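You operate a simulated robot arm through the tools that you are given. There is no shell and no other tool.

Carry out the task below with a simulated robot arm. There is one attempt and no reset: what you move stays moved.

JOB
Switch the pump over to line B and bleed line A to zero.
Fine: silver lever open before the red lever shuts; red bleed knob shut again; the pump keeps running. Where these are worked on the way, their far stop is far enough and under half their travel is too little: red bleed knob.

It is judged by the outcome, as a careful person would: the job done as asked, and still so three seconds after it is handed in. It fails if anything else is knocked over, pushed out of place, dropped, spilled or broken.

ROBOT AND FRAMES
A 6-joint arm with a two-finger parallel gripper, fixed in place. Base frame: the origin is on the floor under the middle of its stand, x ahead of it, y to its left, z up. Lengths are in m, angles in rad, forces in N, time in s.
With the tool pointing down near the work surface it reaches from about 0.1 to 0.58 m from the base axis. Its first joint turns from -2.007 to 2.007 rad. Payload 3.43 kg.
Tool frame: the origin (TCP) lies between the finger pads and is the grasp point; the fingertips stand 0.034 m ahead of it; z points along the fingers, y is the line along which they close. The gripper opens to 0.128 m. The fingers are 0.024 m wide and 0.012 m thick; the gripper's body (0.048 by 0.13 m) begins 0.096 m behind the TCP.
Orientation is that of the tool frame in the base frame, as a unit quaternion [x, y, z, w]. With the fingers straight down and closing along the base's y, the tool's x points along the base's -x, its y along +y and its z along -z.

CONTROLS
- The arm moves only by the tool send_rows. Its arguments are lists of equal length, an entry for each row: "angular": the turn, a rotation vector about the tool's x, y, z in rad, a list of three; "dp": the shift along the tool's x, y, z in mm, a list of three; "jaw": the closure in counts, from 0 (fully open) to 255 (shut). In form: {"angular": [[wx, wy, wz], ...], "dp": [[tx, ty, tz], ...], "jaw": [jaw, ...]}. A call has 1 to 20 rows; each row shifts and turns the commanded pose from where the row before left it, along the tool's axes as they then stand. Rows are played at 5 a second. More than 0.05 m and 0.15 rad between two rows, or a gripper value outside its range, and nothing of the call is played. Where a pose cannot be reached the arm comes as near as it can. A force on the tool above 40 N (or 10 N above the force at the start of the call, whichever is more), or a blocked arm, ends the call early, and 0.2 s more pass. Each finger travels about 0.153 m/s and halts on what it meets, pressing with about 35 N; the grip force reading is that of the motor and also rises with nothing between the fingers. The clock runs only during rows and for 0.2 s after the last one: add rows that do not move to give the fingers time. The reply holds the time, the measured pose of the TCP, the force on the tool along the base axes, the opening and the grip force, in the units named above and with some noise, with the torque about the TCP (base axes, N m) and any sound that the robot's microphone picked up, and new pictures: "show" is both (left out), scene, wrist or none.
- Cameras (640 x 400 px; columns grow to the right, rows downward): "scene" is fixed at [0.3991, 0.6498, 1.3744]; the picture's right is [-0.97, -0.26, 0.00], its down [-0.16, 0.60, -0.78] and it looks along [0.20, -0.76, -0.62] (base axes); focal length 352 px, centre (320, 200). "wrist" rides on the gripper at [0.076, -0.011, -0.16] in the tool frame; the picture's right is [0.15, 0.99, 0.00], its down [-0.88, 0.13, -0.46] and it looks along [-0.45, 0.07, 0.89] (tool axes); focal length 234 px, centre (320, 200).
- raise_lower(by): slides the trunk up (or, below 0, down) by that many m; the arm rides with it, the base frame stays. It gives what a move gives, with no picture.
- measure_at(camera, pixels): for up to 12 pixels [column, row] of the newest picture of that camera ("zoom" is the newest enlarged one), the place [x, y, z] in the base frame of the surface seen there, good to about 0.002 m. The clock stands still meanwhile.
- close_up(camera, box): a new picture of the part [left, top, right, bottom] of that camera's present view, enlarged. The clock stands still meanwhile.
- hand_in(): hands the job in; it is judged then, once.

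Unless the task says otherwise, let go and move clear before handing in.

The tools are called after "Request:" as a command line: name --argument value ..., lists and objects as JSON in quotes. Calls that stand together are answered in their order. send_rows: Moves the arm, as the interface text tells. Its arguments: {"type":"object","properties":{"angular":{"type":"array","items":{"type":"array","items":{"type":"number"}}},"dp":{"type":"array","items":{"type":"array","items":{"type":"number"}}},"jaw":{"type":"array","items":{"type":"number"}},"show":{"type":"string","enum":["both","scene","wrist","none"]}},"required":["angular","dp","jaw"]} The other tools are called the same way: raise_lower (by) moves the trunk up or down; measure_at (camera, pixels) gives the place of the surface under pixels of a picture; close_up (camera, box) takes an enlarged picture of a part of a camera's view; hand_in () hands the job in.

At the start:

```text
time_s: 0.0
ee_pos: [0.3557, 0.0356, 0.9561]
orientation: [0.0, 1.0, 0.0, 0.0]
force: [0.3, 0.2, 0.8]
wrist_torque: [-0.01, 0.01, 0.0]
grip_width: 0.1282
grasp_force: 0.1
trunk travel left (down, up): [-0.8, 0.19]
```

scene: 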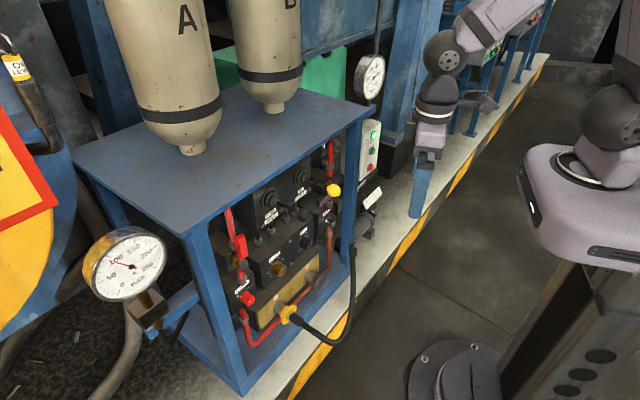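
wrist: 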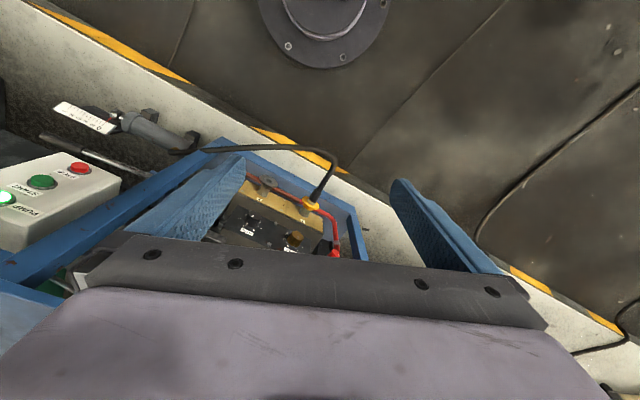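

The scene shows a blue frame rack with two tanks A and B on top and a panel of red pipes, valves and knobs around pixel (285,240). I'll zoom in on the panel and surroundings before moving anything.

Request:
close_up --camera "scene" --box '[200, 130, 400, 255]'

Request:
close_up --camera "scene" --box '[200, 220, 400, 345]'

Request:
close_up --camera "scene" --box '[60, 210, 220, 310]'

Request:
close_up --camera "scene" --box '[320, 30, 420, 240]'

Request:
close_up --camera "wrist" --box '[0, 80, 400, 290]'

```text
3.20 times, centred on (300, 192) of scene
```

zoom: 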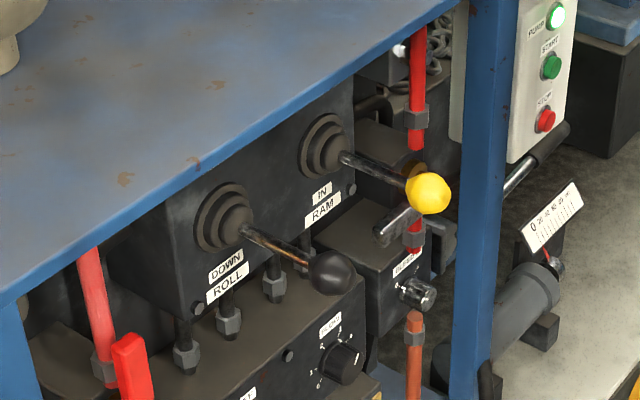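

```text
3.20 times, centred on (300, 282) of scene
```

zoom: 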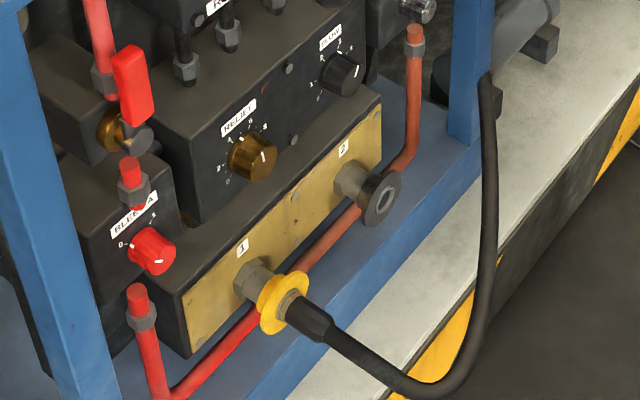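

```text
4.00 times, centred on (140, 260) of scene
```

zoom: 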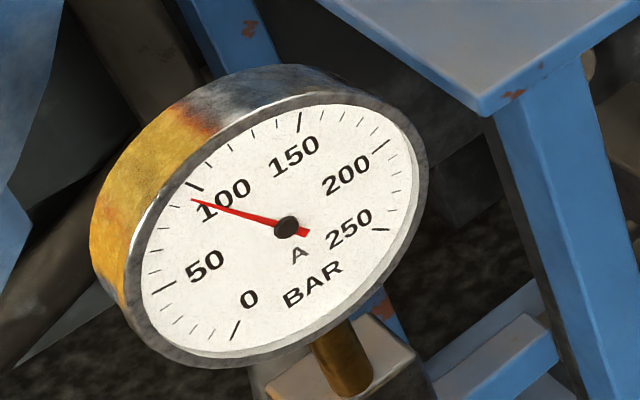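

```text
1.90 times, centred on (370, 135) of scene
```

zoom: 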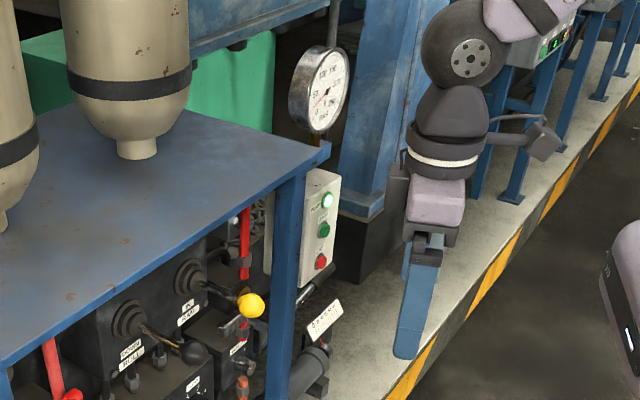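

```text
1.60 times, centred on (200, 185) of wrist
```

zoom: 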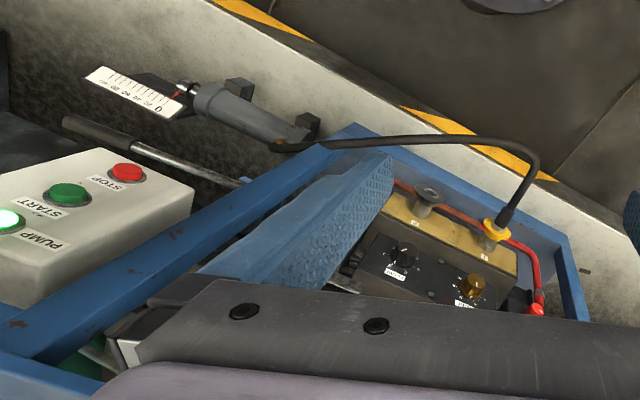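

Line A's red lever is around scene (238,245), in line with its pipe, so it is open. Line B's silver lever is around (325,205) and lies across its pipe, so it is shut. The red Bleed A knob is around (247,298), and gauge A reads about 95 bar. I'll measure the main parts now.

Request:
measure_at --camera "scene" --pixels '[[241, 245], [237, 234], [247, 298], [325, 201], [334, 190], [330, 222], [347, 180], [357, 160], [186, 232], [240, 390], [345, 240], [370, 120]]'

Request:
close_up --camera "scene" --box '[300, 160, 360, 240]'

Request:
close_up --camera "scene" --box '[210, 200, 274, 340]'

Request:
close_up --camera "scene" --box '[350, 45, 398, 110]'

```text
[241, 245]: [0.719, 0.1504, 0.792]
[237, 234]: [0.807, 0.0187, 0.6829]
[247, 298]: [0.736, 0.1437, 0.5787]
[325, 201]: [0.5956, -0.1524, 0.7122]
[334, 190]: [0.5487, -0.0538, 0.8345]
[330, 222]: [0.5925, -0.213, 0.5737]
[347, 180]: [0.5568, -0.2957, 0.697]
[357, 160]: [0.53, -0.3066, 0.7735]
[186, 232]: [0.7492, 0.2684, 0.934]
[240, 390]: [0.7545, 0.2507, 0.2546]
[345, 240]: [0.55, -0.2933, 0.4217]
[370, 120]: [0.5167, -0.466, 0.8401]
```

```text
5.00 times, centred on (330, 200) of scene
```

zoom: 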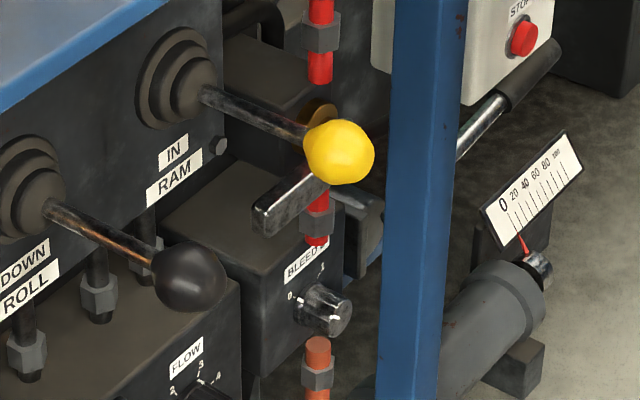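

```text
2.86 times, centred on (242, 270) of scene
```

zoom: 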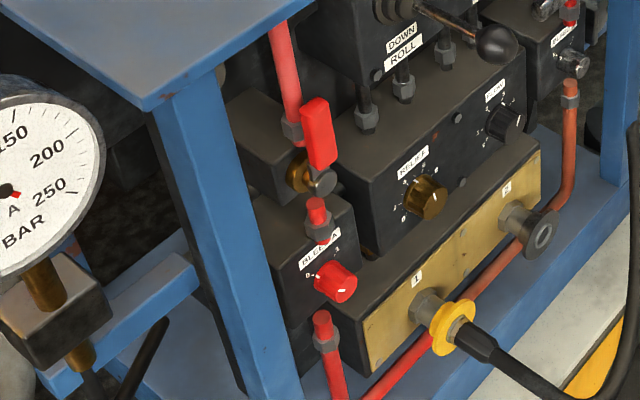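

```text
6.15 times, centred on (374, 78) of scene
```

zoom: 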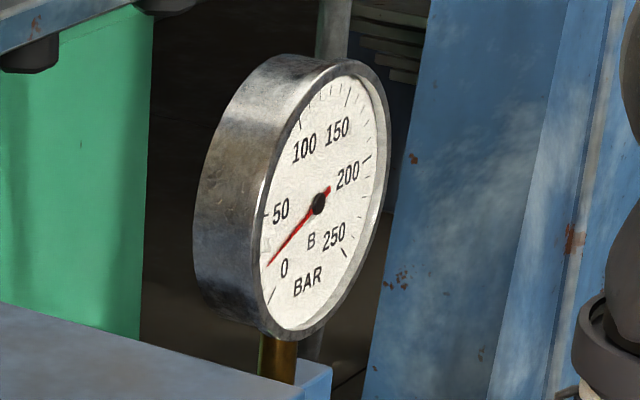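

The panel faces the robot, turned about 20°, with line A's column on the left and line B's on the right. Next I'll measure the robot's own body at (600,190) and (440,50), plus the panel faces, to plan a horizontal approach.

Request:
measure_at --camera "scene" --pixels '[[560, 170], [600, 230], [610, 125], [445, 55], [500, 15], [440, 105], [432, 135], [418, 210], [540, 190], [620, 180], [450, 390], [600, 350]]'

Request:
measure_at --camera "zoom" --pixels '[[320, 200], [300, 200]]'

Request:
close_up --camera "scene" --box '[400, 0, 640, 150]'

```text
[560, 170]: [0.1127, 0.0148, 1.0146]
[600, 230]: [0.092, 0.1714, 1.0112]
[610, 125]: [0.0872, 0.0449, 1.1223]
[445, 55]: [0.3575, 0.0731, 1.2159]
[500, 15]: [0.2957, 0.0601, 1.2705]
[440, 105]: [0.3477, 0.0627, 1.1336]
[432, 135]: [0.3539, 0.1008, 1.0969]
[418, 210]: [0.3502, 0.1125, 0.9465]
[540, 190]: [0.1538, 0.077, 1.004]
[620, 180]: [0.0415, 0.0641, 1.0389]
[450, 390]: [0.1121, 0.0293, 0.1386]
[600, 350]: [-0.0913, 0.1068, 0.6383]
```

```text
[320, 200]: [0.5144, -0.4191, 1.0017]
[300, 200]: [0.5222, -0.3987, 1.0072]
```

```text
2.67 times, centred on (520, 75) of scene
```

zoom: 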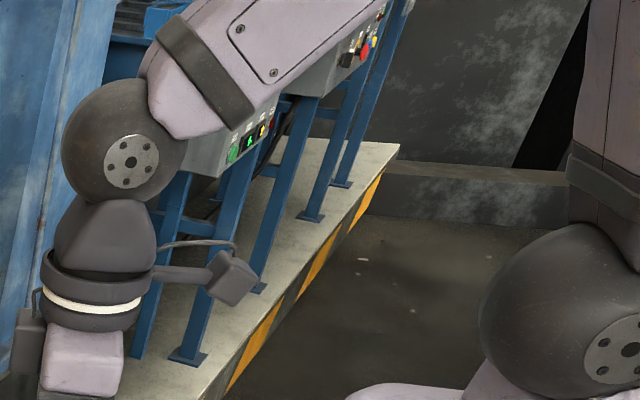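

The robot's shoulder sits near z≈1.1 and the wrist joint near z≈1.22, and the gripper hangs in free space. First I'll roll the tool half a turn, so that once it is levelled the camera ends up above the fingers.

Request:
send_rows --angular '[[0, 0, 0.15], [0, 0, 0.15], [0, 0, 0.15], [0, 0, 0.15], [0, 0, 0.15], [0, 0, 0.15], [0, 0, 0.15], [0, 0, 0.15], [0, 0, 0.15], [0, 0, 0.15], [0, 0, 0.15], [0, 0, 0.15], [0, 0, 0.15], [0, 0, 0.15], [0, 0, 0.15], [0, 0, 0.15], [0, 0, 0.15], [0, 0, 0.15], [0, 0, 0.15], [0, 0, 0.15]]' --dp '[[0, 0, 0], [0, 0, 0], [0, 0, 0], [0, 0, 0], [0, 0, 0], [0, 0, 0], [0, 0, 0], [0, 0, 0], [0, 0, 0], [0, 0, 0], [0, 0, 0], [0, 0, 0], [0, 0, 0], [0, 0, 0], [0, 0, 0], [0, 0, 0], [0, 0, 0], [0, 0, 0], [0, 0, 0], [0, 0, 0]]' --jaw '[0, 0, 0, 0, 0, 0, 0, 0, 0, 0, 0, 0, 0, 0, 0, 0, 0, 0, 0, 0]' --show "both"

```text
time_s: 4.2
ee_pos: [0.3571, 0.015, 0.9553]
orientation: [0.997, 0.074, 0.001, -0.009]
force: [0.4, 0.5, 0.2]
wrist_torque: [0.05, -0.01, -0.01]
grip_width: 0.1278
grasp_force: 0.1
out of reach, approached as far as the arm can: row 20
trunk travel left (down, up): [-0.8, 0.19]
```

scene: 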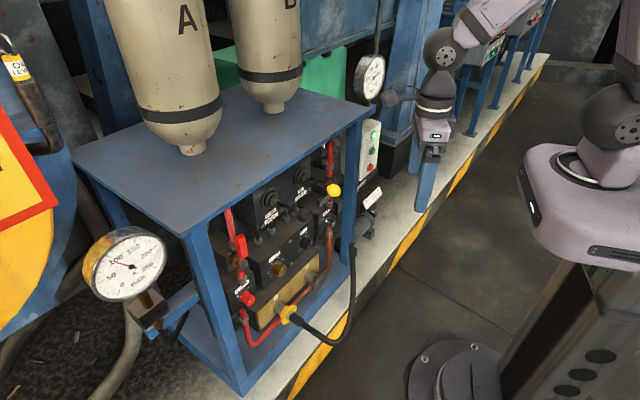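
wrist: 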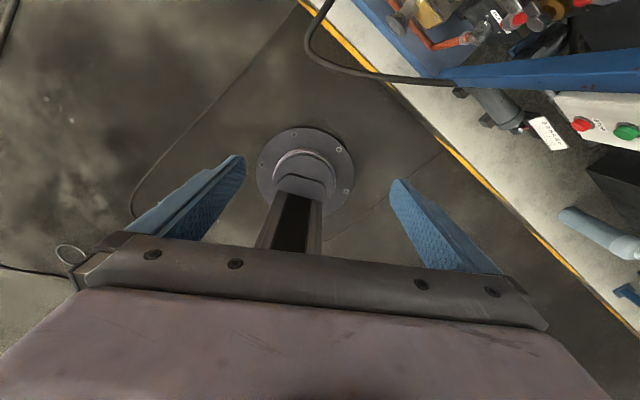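

The roll reached its joint limit about 0.15 rad short of a half turn, and y drifted by about 20 mm, but nothing was touched. I'll back off a little, shift outward and up, then pitch the tool level towards the panel.

Request:
send_rows --angular '[[0, 0, -0.125], [0, 0, -0.125], [0, 0, 0], [0, 0, 0], [0, 0, 0], [0, 0, 0], [-0.0964, 0.1054, 0], [-0.0964, 0.1054, 0], [-0.0964, 0.1054, 0], [-0.0964, 0.1054, 0], [-0.0964, 0.1054, 0], [-0.0964, 0.1054, 0], [-0.0964, 0.1054, 0], [-0.0964, 0.1054, 0], [-0.0964, 0.1054, 0], [-0.0964, 0.1054, 0], [-0.0964, 0.1054, 0]]' --dp '[[0, 0, 0], [0, 0, 0], [31, 7, -24], [31, 7, -24], [31, 7, -24], [31, 7, -24], [0, 0, 0], [0, 0, 0], [0, 0, 0], [0, 0, 0], [0, 0, 0], [0, 0, 0], [0, 0, 0], [0, 0, 0], [0, 0, 0], [0, 0, 0], [0, 0, 0]]' --jaw '[0, 0, 0, 0, 0, 0, 0, 0, 0, 0, 0, 0, 0, 0, 0, 0, 0]' --show "both"

```text
time_s: 7.8
ee_pos: [0.5224, -0.1503, 1.1633]
orientation: [0.694, 0.138, 0.605, 0.366]
force: [0.6, 0.1, -0.5]
wrist_torque: [0.0, 0.0, -0.01]
grip_width: 0.1282
grasp_force: 0.0
out of reach, approached as far as the arm can: row 9, 10, 11, 12, 13, 15, 16, 17
trunk travel left (down, up): [-0.8, 0.19]
```

scene: 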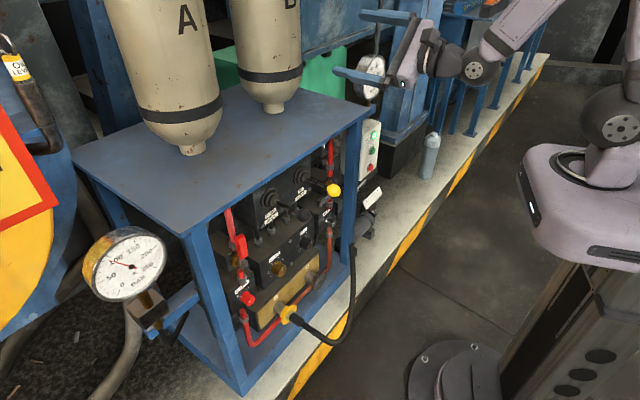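
wrist: 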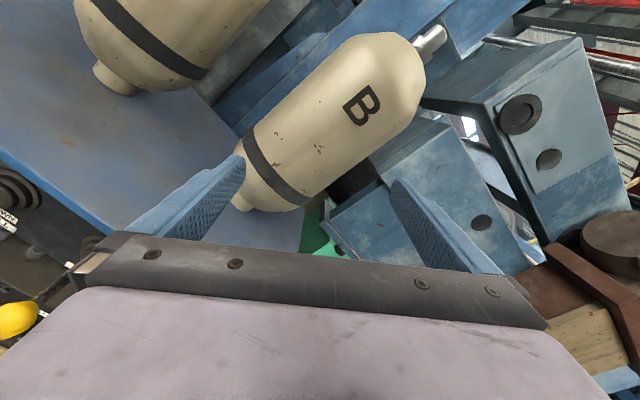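

The tool is now level and facing the panel, with its z axis at (0.94,-0.34,0). Position drifted because the wrist was too close to the shoulder. I'll lower the TCP relative to the shoulder and check where the commanded pose really is.

Request:
send_rows --angular '[[0, 0, 0], [0, 0, 0], [0, 0, 0], [0, 0, 0]]' --dp '[[-22.2, -20.2, 0], [-22.2, -20.2, 0], [-22.2, -20.2, 0], [-22.2, -20.2, 0]]' --jaw '[0, 0, 0, 0]' --show "both"

```text
time_s: 8.8
ee_pos: [0.5246, -0.1529, 1.0448]
orientation: [0.693, 0.138, 0.605, 0.366]
force: [-0.2, -0.2, -0.3]
wrist_torque: [-0.03, 0.0, 0.03]
grip_width: 0.1283
grasp_force: 0.2
out of reach, approached as far as the arm can: row 1
trunk travel left (down, up): [-0.8, 0.19]
```

scene: 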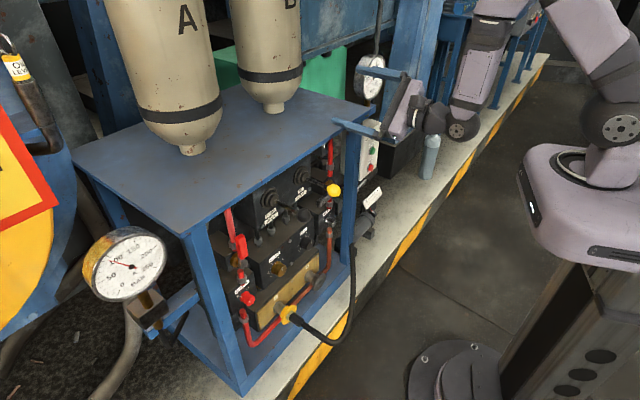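
wrist: 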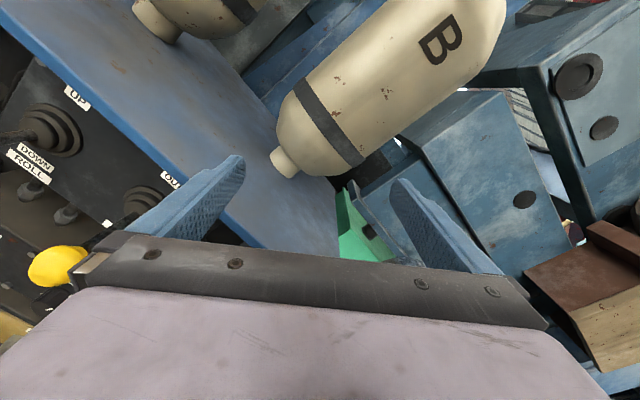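

The commanded pose tracks the real one and I'm back in reach at (0.525,-0.153,1.045). Next I'll move down and back along a diagonal, slide left to the panel's middle, and roll the camera upright.

Request:
send_rows --angular '[[0, 0, 0], [0, 0, 0], [0, 0, 0], [0, 0, 0], [0, 0, 0], [0, 0, 0], [0, 0, 0], [0, 0, 0], [0, 0, 0.148], [0, 0, 0.148], [0, 0, 0.148], [0, 0, 0.148], [0, 0, 0.148]]' --dp '[[-29.6, -27, -25], [-29.6, -27, -25], [-29.6, -27, -25], [-29.6, -27, -25], [27.7, -30.3, 0], [27.7, -30.3, 0], [27.7, -30.3, 0], [27.7, -30.3, 0], [0, 0, 0], [0, 0, 0], [0, 0, 0], [0, 0, 0], [0, 0, 0]]' --jaw '[0, 0, 0, 0, 0, 0, 0, 0, 0, 0, 0, 0, 0]' --show "both"

```text
time_s: 11.6
ee_pos: [0.6173, 0.0709, 0.9285]
orientation: [0.699, -0.12, 0.692, 0.133]
force: [0.2, -0.7, 0.0]
wrist_torque: [-0.03, 0.0, -0.01]
grip_width: 0.1278
grasp_force: 0.0
out of reach, approached as far as the arm can: row 3, 4, 12, 13
trunk travel left (down, up): [-0.8, 0.19]
```

scene: 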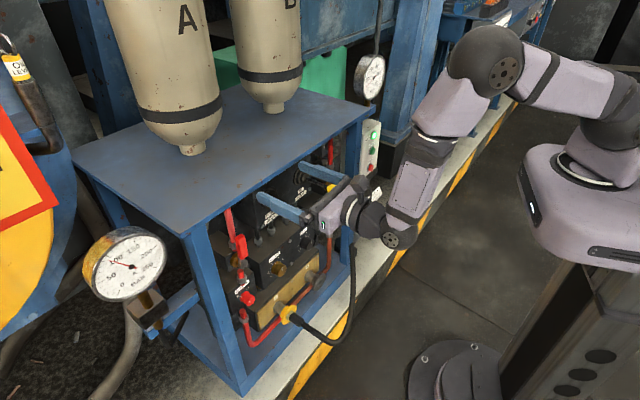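
wrist: 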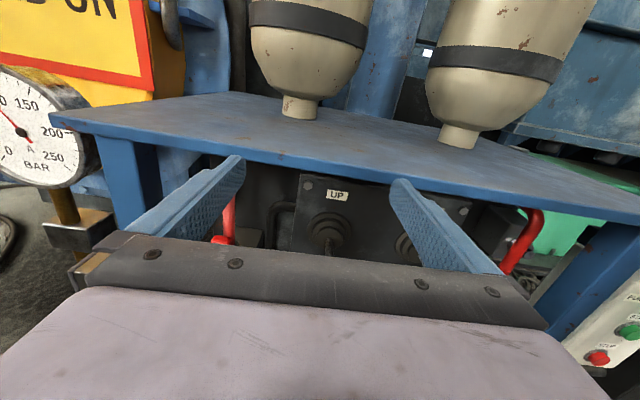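

The camera is now exactly upright, but the fingertips are near the shelf edge (tip depth about 0.59 m against about 0.617 m). I'll roll back slightly off the joint limit and retreat from the panel before going lower.

Request:
send_rows --angular '[[0, 0, -0.13], [0, 0, -0.13], [0, 0, 0], [0, 0, 0], [0, 0, 0], [0, 0, 0]]' --dp '[[0, 0, -10], [0, 0, -10], [0, 0, -25], [0, 0, -25], [0, 0, -25], [0, 0, -15]]' --jaw '[0, 0, 0, 0, 0, 0]' --show "both"

```text
time_s: 13.0
ee_pos: [0.5129, 0.1097, 0.9292]
orientation: [0.706, -0.031, 0.675, 0.211]
force: [-0.3, 0.0, -0.3]
wrist_torque: [-0.04, 0.04, 0.0]
grip_width: 0.1278
grasp_force: 0.0
trunk travel left (down, up): [-0.8, 0.19]
```

scene: 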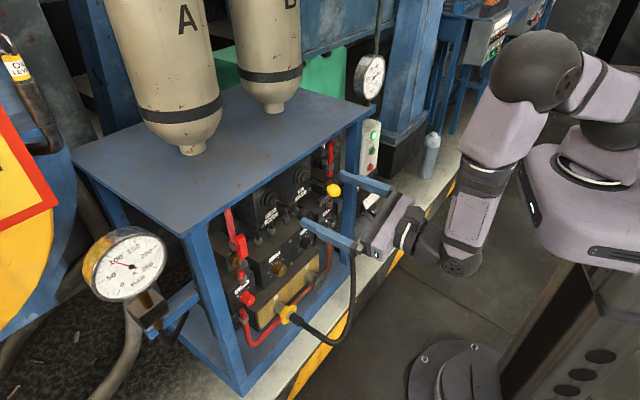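
wrist: 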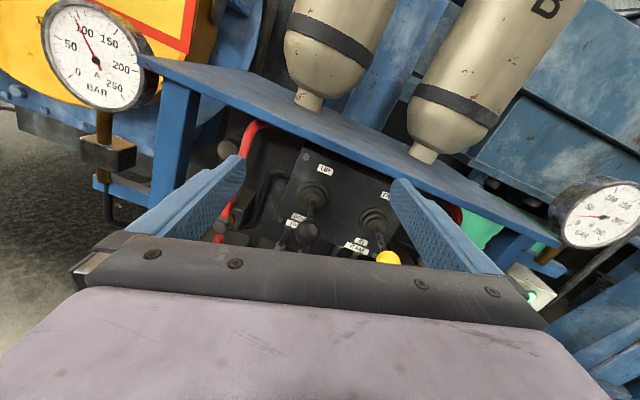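

The pose is exactly reached, at panel depth about 0.445 m, and both gauges show in the wrist view. I'll measure how far the two ball levers and the hose stick out before lowering the trunk.

Request:
measure_at --camera "scene" --pixels '[[303, 213], [333, 189], [288, 312], [296, 318], [320, 338], [340, 318], [351, 280], [278, 270], [305, 242], [244, 277], [360, 75], [270, 200]]'

Request:
raise_lower --by -0.1

```text
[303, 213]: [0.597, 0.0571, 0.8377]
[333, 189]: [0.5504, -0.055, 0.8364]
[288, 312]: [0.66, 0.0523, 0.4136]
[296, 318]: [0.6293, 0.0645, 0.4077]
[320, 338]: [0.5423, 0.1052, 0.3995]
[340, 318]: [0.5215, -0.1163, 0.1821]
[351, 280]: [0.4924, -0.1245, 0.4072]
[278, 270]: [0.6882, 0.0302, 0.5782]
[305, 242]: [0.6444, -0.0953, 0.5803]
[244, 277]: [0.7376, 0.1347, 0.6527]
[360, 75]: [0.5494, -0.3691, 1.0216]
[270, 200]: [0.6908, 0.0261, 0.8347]
```

```text
time_s: 14.3
ee_pos: [0.5138, 0.1094, 0.8293]
orientation: [0.706, -0.031, 0.675, 0.211]
force: [0.2, -0.2, 0.1]
wrist_torque: [-0.01, -0.01, -0.03]
grip_width: 0.1279
grasp_force: 0.0
trunk travel left (down, up): [-0.7, 0.29]
```

The balls' fronts are at depth about 0.54 m, and the hose stays at or below about z=0.42. After the lowering, I'll look at the panel through the wrist camera.

Request:
close_up --camera "wrist" --box '[0, 0, 640, 400]'

Request:
raise_lower --by -0.1

Request:
close_up --camera "wrist" --box '[0, 0, 640, 400]'

```text
1.00 times, centred on (320, 200) of wrist (not enlarged: the box is as wide or as high as the picture)
```

zoom: 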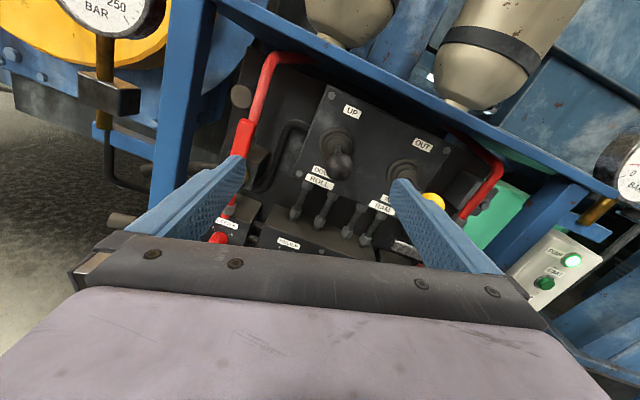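

```text
time_s: 15.7
ee_pos: [0.5136, 0.1103, 0.7304]
orientation: [0.706, -0.03, 0.675, 0.211]
force: [-0.1, -0.9, 0.1]
wrist_torque: [0.01, 0.0, -0.03]
grip_width: 0.1281
grasp_force: 0.0
trunk travel left (down, up): [-0.6, 0.39]
```

```text
1.00 times, centred on (320, 200) of wrist (not enlarged: the box is as wide or as high as the picture)
```

zoom: 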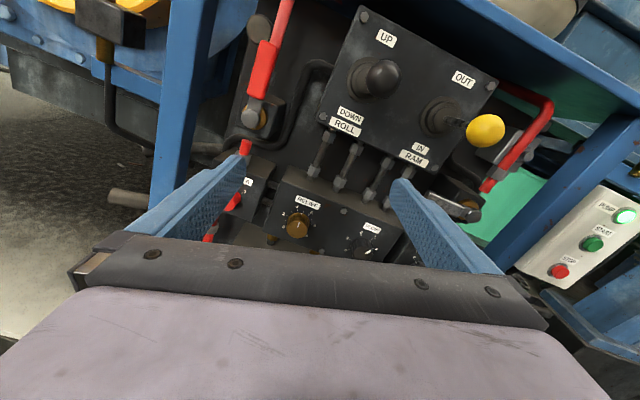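

Now the wrist view shows both valves: the red lever at (262,75) with its stem at (255,112), and the silver lever at (455,208). I'll enlarge both.

Request:
close_up --camera "wrist" --box '[200, 0, 360, 100]'

Request:
close_up --camera "wrist" --box '[200, 60, 360, 160]'

Request:
close_up --camera "wrist" --box '[400, 100, 560, 240]'

Request:
measure_at --camera "wrist" --pixels '[[267, 46], [258, 90], [254, 108], [262, 124], [432, 198], [455, 208], [474, 216], [508, 135], [485, 187], [505, 165], [465, 205], [270, 75]]'

```text
4.00 times, centred on (280, 50) of wrist
```

zoom: 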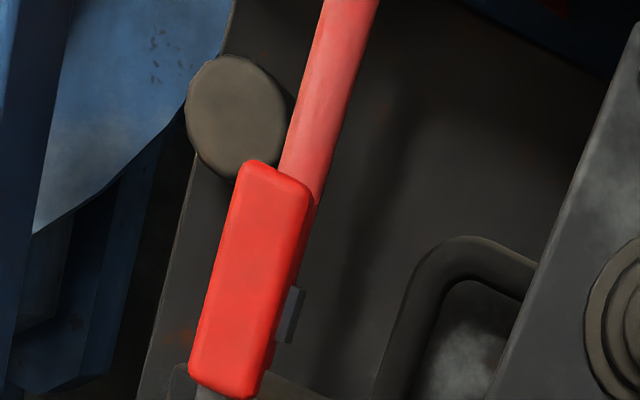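

```text
4.00 times, centred on (280, 110) of wrist
```

zoom: 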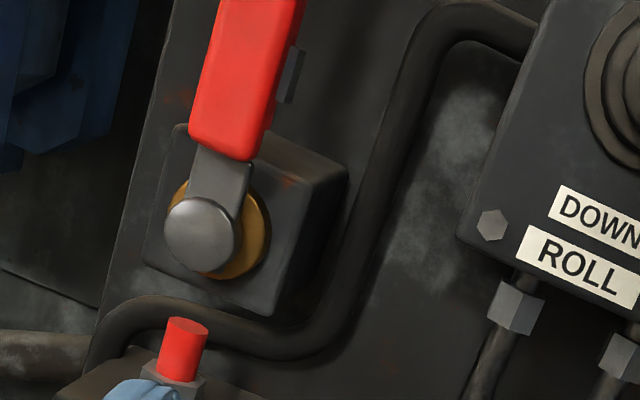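

```text
2.86 times, centred on (480, 170) of wrist
```

zoom: 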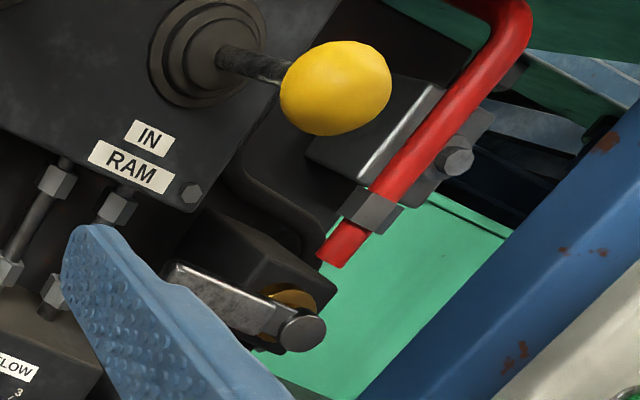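

```text
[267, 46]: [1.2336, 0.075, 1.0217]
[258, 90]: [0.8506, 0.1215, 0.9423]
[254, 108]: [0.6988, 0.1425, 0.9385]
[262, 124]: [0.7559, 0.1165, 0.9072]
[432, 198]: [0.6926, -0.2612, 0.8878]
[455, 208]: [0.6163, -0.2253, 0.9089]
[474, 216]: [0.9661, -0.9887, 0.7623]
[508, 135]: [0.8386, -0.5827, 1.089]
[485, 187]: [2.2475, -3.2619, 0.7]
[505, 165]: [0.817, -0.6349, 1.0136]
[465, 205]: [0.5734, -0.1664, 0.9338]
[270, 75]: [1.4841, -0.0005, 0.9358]
```

Measurements use the last moved picture, so I'll measure on the zooms instead. First the silver lever on this zoom: handle (165,275) to (290,300), and pivot disc (303,333).

Request:
measure_at --camera "zoom" --pixels '[[180, 278], [215, 297], [250, 312], [302, 332], [295, 300], [345, 240], [372, 208], [335, 90], [270, 255], [170, 265], [455, 160], [265, 345]]'

Request:
close_up --camera "wrist" --box '[200, 0, 360, 160]'

Request:
measure_at --camera "zoom" --pixels '[[300, 110], [280, 230], [262, 285], [225, 325], [318, 60], [235, 280], [290, 190], [205, 355], [420, 300], [200, 90], [255, 325], [290, 315]]'

```text
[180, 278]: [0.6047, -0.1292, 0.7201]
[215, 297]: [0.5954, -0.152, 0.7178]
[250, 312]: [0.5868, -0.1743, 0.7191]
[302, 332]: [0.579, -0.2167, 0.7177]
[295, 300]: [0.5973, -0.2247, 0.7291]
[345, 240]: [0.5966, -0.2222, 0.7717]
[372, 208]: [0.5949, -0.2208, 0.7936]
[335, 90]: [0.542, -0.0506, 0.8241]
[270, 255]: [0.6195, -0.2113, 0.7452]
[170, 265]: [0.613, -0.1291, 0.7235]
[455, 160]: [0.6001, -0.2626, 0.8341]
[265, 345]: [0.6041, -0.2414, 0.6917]
```

```text
2.50 times, centred on (280, 80) of wrist
```

zoom: 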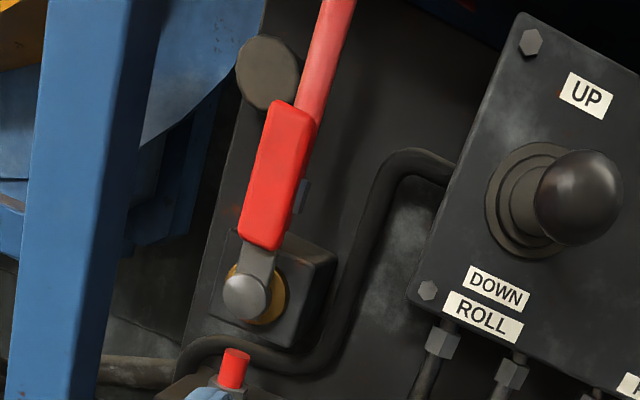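

```text
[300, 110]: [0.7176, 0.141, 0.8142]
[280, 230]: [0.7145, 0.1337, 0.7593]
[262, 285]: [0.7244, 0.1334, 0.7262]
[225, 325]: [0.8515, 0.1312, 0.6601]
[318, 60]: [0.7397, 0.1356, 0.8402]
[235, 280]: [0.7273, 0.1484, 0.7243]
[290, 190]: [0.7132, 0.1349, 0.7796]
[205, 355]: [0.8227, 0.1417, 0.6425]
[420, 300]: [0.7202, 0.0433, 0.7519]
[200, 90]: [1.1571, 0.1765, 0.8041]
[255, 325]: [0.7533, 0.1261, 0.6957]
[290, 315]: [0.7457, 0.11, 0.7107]
```

Refitting puts the panel normal at about 22°. The silver pivot is at u≈-0.018, z≈0.717, with its handle tip about 9 cm to the left, and the red pivot is at u≈-0.403. I'll roll so the camera sits on the left, close the fingers and slide right in front of line B for a closer look.

Request:
send_rows --angular '[[0, 0, -0.1455], [0, 0, -0.1455], [0, 0, -0.1455], [0, 0, -0.1455], [0, 0, -0.1455], [0, 0, -0.1455], [0, 0, -0.1455], [0, 0, -0.1455], [0, 0, -0.1455], [0, 0, 0], [0, 0, 0], [0, 0, 0], [0, 0, 0], [0, 0, 0]]' --dp '[[0, 0, 0], [0, 0, 0], [0, 0, 0], [0, 0, 0], [0, 0, 0], [0, 0, 0], [0, 0, 0], [0, 0, 0], [0, 0, 0], [-38, 0, 0], [-38, 0, 0], [-38, 0, 0], [-38, 0, 0], [-38, 0, 0]]' --jaw '[255, 255, 255, 255, 255, 255, 255, 255, 255, 255, 255, 255, 255, 255]' --show "both"

```text
time_s: 18.7
ee_pos: [0.4597, -0.0628, 0.7321]
orientation: [0.581, 0.406, 0.404, 0.578]
force: [-0.2, -1.1, -0.2]
wrist_torque: [0.0, -0.01, 0.02]
grip_width: 0.0
grasp_force: 33.0
out of reach, approached as far as the arm can: row 14
trunk travel left (down, up): [-0.6, 0.39]
```

scene: 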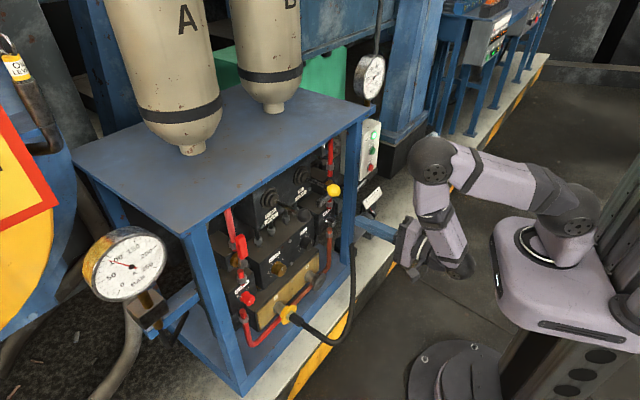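
wrist: 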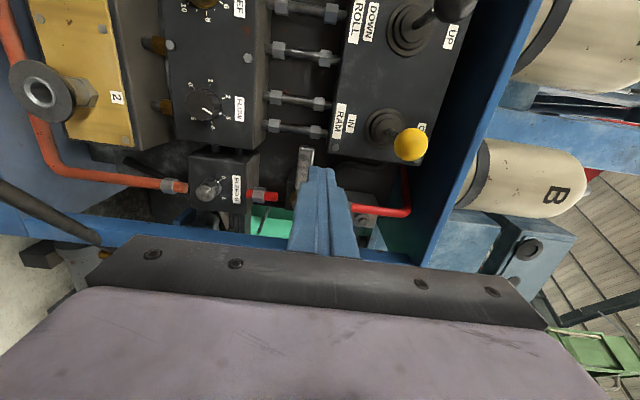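

The fingers are shut and the view is turned (image right is up, image down is panel right). The silver lever is at about (305,168), above the BLEED B box at (220,185). I'll zoom in and measure.

Request:
close_up --camera "wrist" --box '[180, 120, 420, 270]'

Request:
measure_at --camera "wrist" --pixels '[[305, 152], [305, 165], [300, 178], [298, 155], [311, 152], [262, 195], [275, 195], [250, 170], [232, 160], [212, 187], [370, 210], [410, 145]]'

```text
2.67 times, centred on (300, 195) of wrist
```

zoom: 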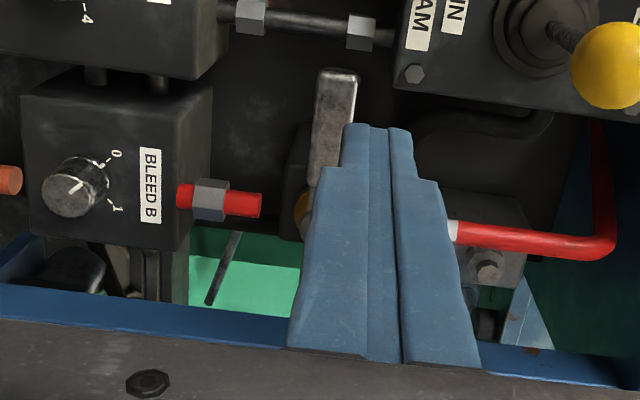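

```text
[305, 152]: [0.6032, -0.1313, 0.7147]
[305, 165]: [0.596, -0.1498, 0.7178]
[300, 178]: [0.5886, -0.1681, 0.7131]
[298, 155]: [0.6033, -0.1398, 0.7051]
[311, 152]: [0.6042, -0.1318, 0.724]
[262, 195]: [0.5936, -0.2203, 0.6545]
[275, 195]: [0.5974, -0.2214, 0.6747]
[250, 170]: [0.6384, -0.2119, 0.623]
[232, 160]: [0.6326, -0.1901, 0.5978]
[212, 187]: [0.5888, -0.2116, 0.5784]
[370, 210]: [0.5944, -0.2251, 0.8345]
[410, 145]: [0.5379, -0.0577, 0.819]
```

The silver handle spans z≈0.704–0.725 with its front at depth about 0.609 m. I need the RAM box's lower-right face depth at zoom (440,90) to be sure the fingers will clear it on the arc.

Request:
measure_at --camera "zoom" --pixels '[[400, 55], [450, 85], [520, 105], [600, 115], [335, 85], [318, 100], [340, 130], [240, 200], [210, 200], [520, 235], [415, 75], [397, 88]]'

```text
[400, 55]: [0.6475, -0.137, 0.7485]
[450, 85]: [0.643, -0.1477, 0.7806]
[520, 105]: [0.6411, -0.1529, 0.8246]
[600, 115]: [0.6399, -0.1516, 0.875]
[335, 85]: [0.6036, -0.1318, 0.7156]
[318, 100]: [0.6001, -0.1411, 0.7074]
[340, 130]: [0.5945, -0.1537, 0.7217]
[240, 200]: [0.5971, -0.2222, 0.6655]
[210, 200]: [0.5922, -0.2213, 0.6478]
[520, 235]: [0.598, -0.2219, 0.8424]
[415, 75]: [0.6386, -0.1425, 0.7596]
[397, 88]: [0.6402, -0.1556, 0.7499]
```

The RAM box face is at depth 0.651 m and the pipe front at 0.634 m, so tips at 0.627 m clear both and still overlap the handle. I'll square up by 2°, drop below the handle to z≈0.677 and advance.

Request:
send_rows --angular '[[0, -0.035, 0], [0, 0, 0], [0, 0, 0], [0, 0, 0], [0, 0, 0], [0, 0, 0]]' --dp '[[-10, -27, 5], [-15, -28, 5], [0, 0, 35], [0, 0, 35], [0, 0, 35], [0, 0, 20]]' --jaw '[255, 255, 255, 255, 255, 255]' --show "both"

```text
time_s: 20.1
ee_pos: [0.5884, -0.13, 0.6807]
orientation: [0.587, 0.396, 0.396, 0.585]
force: [-0.5, -0.1, 0.4]
wrist_torque: [0.01, 0.02, 0.01]
grip_width: 0.0001
grasp_force: 33.2
out of reach, approached as far as the arm can: row 2
trunk travel left (down, up): [-0.6, 0.39]
```

scene: 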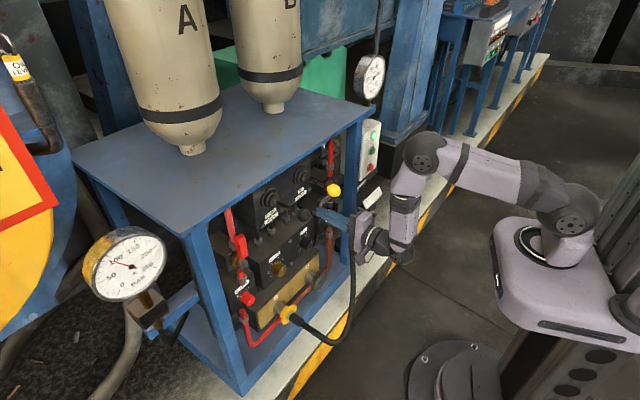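
wrist: 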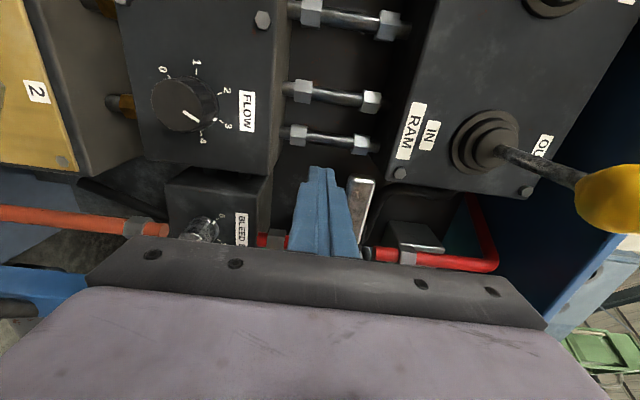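

The fingers sit just below the silver handle, at u≈-0.100, z=0.681 and depth 0.594, with no contact force. I'll shift right 20 mm and push the handle up along its arc.

Request:
send_rows --angular '[[0, 0, 0], [0, 0, 0], [0, 0, 0], [0, 0, 0], [0, 0, 0]]' --dp '[[-20, 0, 0], [0, 14, 0], [3, 15, 0], [0.5, 13.7, 0], [-4.5, 16.3, 0]]' --jaw '[255, 255, 255, 255, 255]' --show "both"

```text
time_s: 21.3
ee_pos: [0.5833, -0.1502, 0.7404]
orientation: [0.585, 0.396, 0.396, 0.587]
force: [-0.8, -0.4, -0.1]
wrist_torque: [-0.01, -0.04, -0.01]
grip_width: 0.0001
grasp_force: 32.9
trunk travel left (down, up): [-0.6, 0.39]
```

scene: 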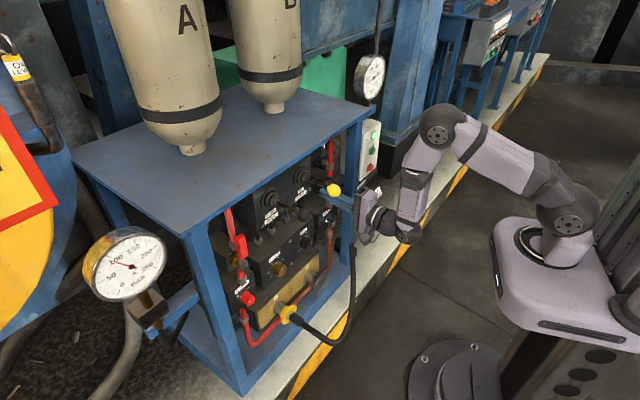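
wrist: 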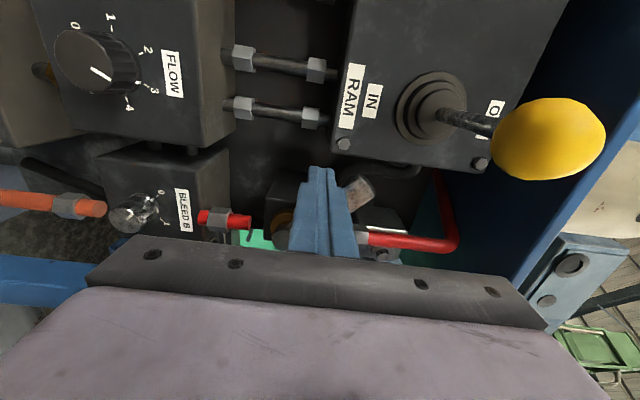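

The handle is turning (it now sits at (355,190), about 40° up) with almost no force. I'll continue along the arc towards vertical.

Request:
send_rows --angular '[[0, 0, 0], [0, 0, 0], [0, 0, 0], [0, 0, 0]]' --dp '[[-7.7, 15.5, 0], [-13.3, 12.5, 0], [-10, 6, 0], [-8, 3, 0]]' --jaw '[255, 255, 255, 255]' --show "both"

Request:
close_up --camera "wrist" --box '[200, 130, 480, 305]'

Request:
close_up --camera "scene" --box '[300, 40, 420, 240]'

```text
time_s: 22.3
ee_pos: [0.5664, -0.1861, 0.776]
orientation: [0.585, 0.396, 0.395, 0.587]
force: [0.0, -0.1, 0.0]
wrist_torque: [-0.01, -0.03, 0.0]
grip_width: 0.0
grasp_force: 32.6
trunk travel left (down, up): [-0.6, 0.39]
```

scene: 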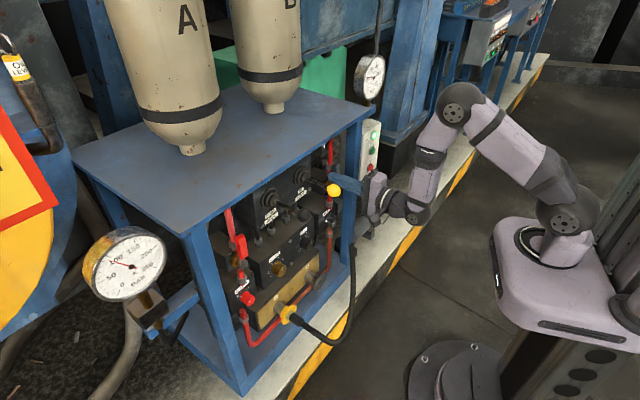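
wrist: 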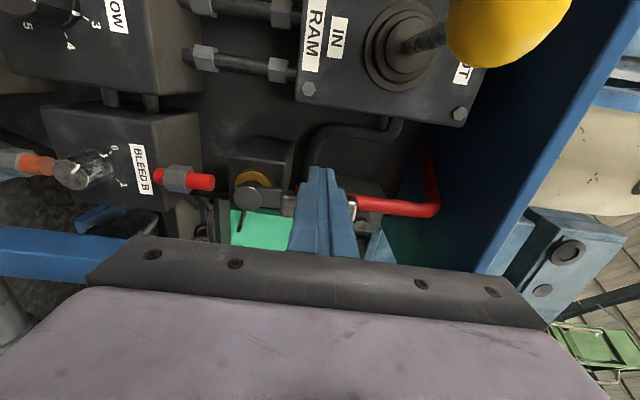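

```text
2.29 times, centred on (340, 218) of wrist
```

zoom: 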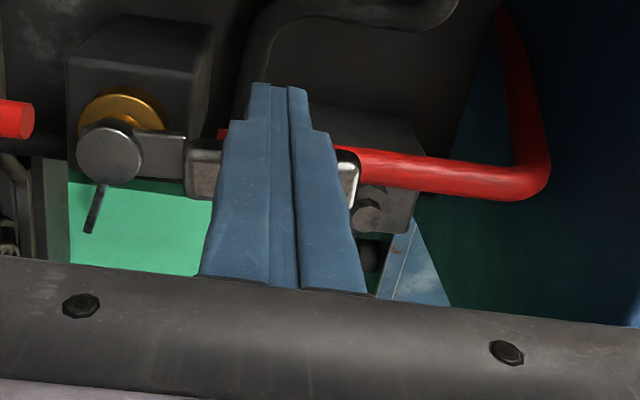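

```text
2.00 times, centred on (360, 140) of scene
```

zoom: 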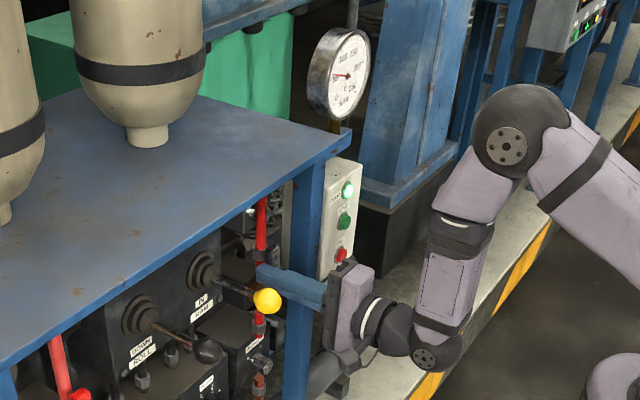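

The silver handle now stands in line with its pipe, with its disc at zoom (110,155), and gauge B's needle seems to have swung up. I'll nudge a few more millimetres to find the stop and check gauge B.

Request:
send_rows --angular '[[0, 0, 0], [0, 0, 0], [0, 0, 0]]' --dp '[[-3, 0, 0], [-3, 0, 0], [0, 0, 0]]' --jaw '[255, 255, 255]' --show "wrist"

Request:
close_up --camera "scene" --box '[350, 45, 398, 110]'

Request:
close_up --camera "scene" --box '[60, 210, 220, 310]'

Request:
close_up --camera "wrist" --box '[200, 130, 480, 305]'

```text
time_s: 23.1
ee_pos: [0.5644, -0.1888, 0.7758]
orientation: [0.585, 0.397, 0.398, 0.585]
force: [6.0, 9.4, 2.8]
wrist_torque: [-0.03, -0.05, 0.2]
grip_width: 0.0004
grasp_force: 33.0
trunk travel left (down, up): [-0.6, 0.39]
```

wrist: 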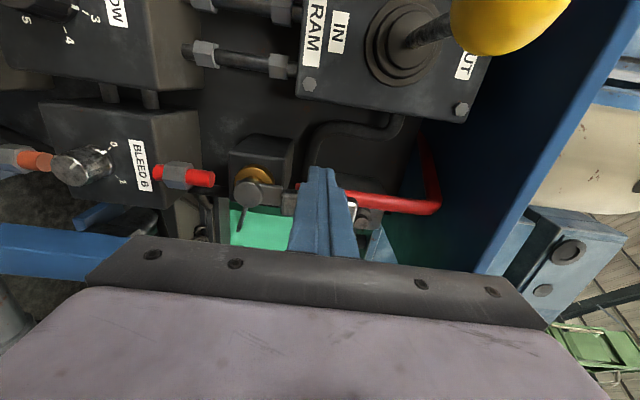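

```text
6.15 times, centred on (374, 78) of scene
```

zoom: 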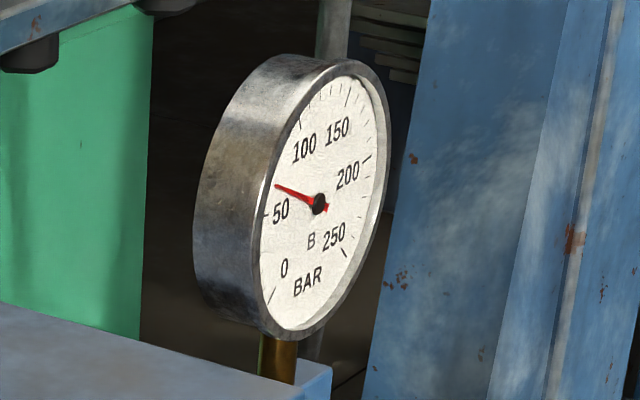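

```text
4.00 times, centred on (140, 260) of scene
```

zoom: 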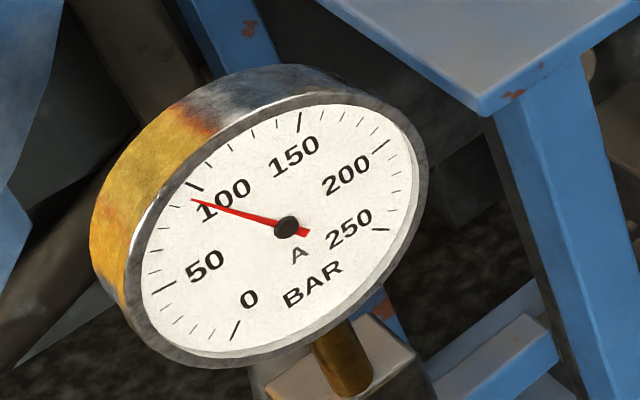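

```text
2.29 times, centred on (340, 218) of wrist
```

zoom: 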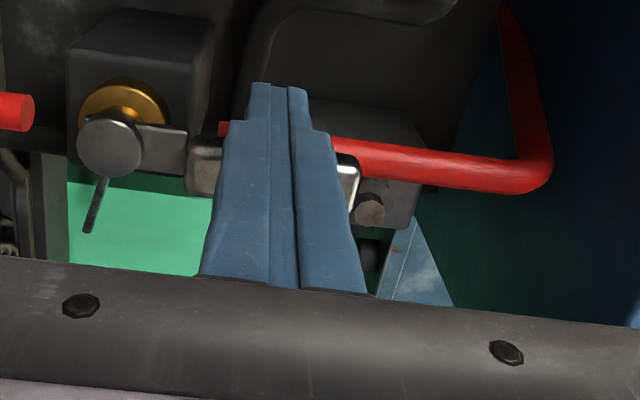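

There is about 11 N at the stop, so the silver lever is fully open, and gauge B is climbing past 60 bar. Now I'll release, back straight out, and slide left below the ball levers towards the red lever.

Request:
send_rows --angular '[[0, 0, 0], [0, 0, 0], [0, 0, 0], [0, 0, 0], [0, 0, 0], [0, 0, 0], [0, 0, 0], [0, 0, 0], [0, 0, 0], [0, 0, 0], [0, 0, 0]]' --dp '[[6, 0, 0], [0, 0, -35], [0, 0, -35], [0, -10, -35], [20, -10, -10], [40, -5, 0], [40, -5, 0], [40, -5, 0], [40, 0, 0], [40, 0, 0], [40, 0, 0]]' --jaw '[255, 255, 255, 255, 255, 255, 255, 255, 255, 255, 255]' --show "both"

Request:
close_up --camera "scene" --box '[300, 160, 360, 240]'

Request:
close_up --camera "scene" --box '[350, 45, 398, 110]'

```text
time_s: 25.5
ee_pos: [0.5573, 0.0984, 0.741]
orientation: [0.587, 0.395, 0.395, 0.585]
force: [-0.2, -0.8, -0.3]
wrist_torque: [0.03, -0.02, -0.01]
grip_width: 0.0001
grasp_force: 32.9
trunk travel left (down, up): [-0.6, 0.39]
```

scene: 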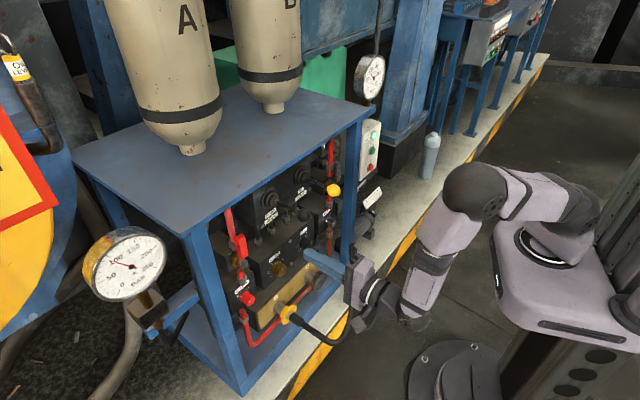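
wrist: 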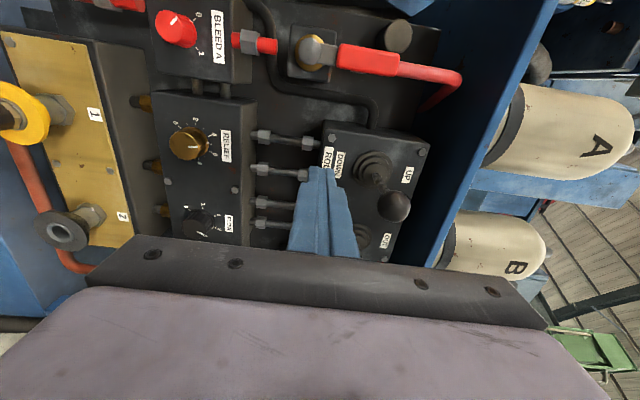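

```text
5.00 times, centred on (330, 200) of scene
```

zoom: 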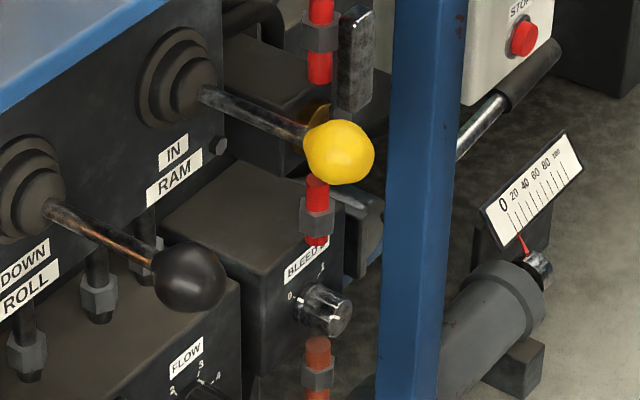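

```text
6.15 times, centred on (374, 78) of scene
```

zoom: 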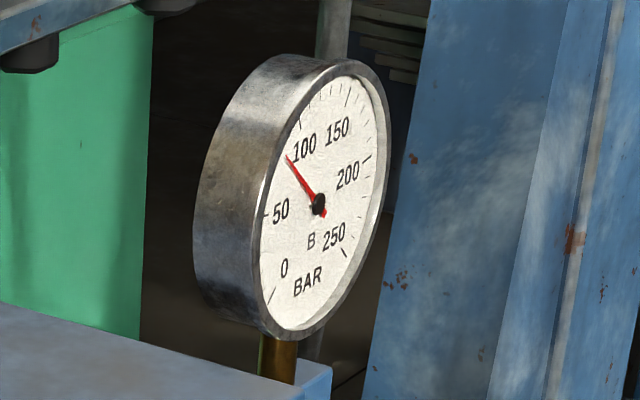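

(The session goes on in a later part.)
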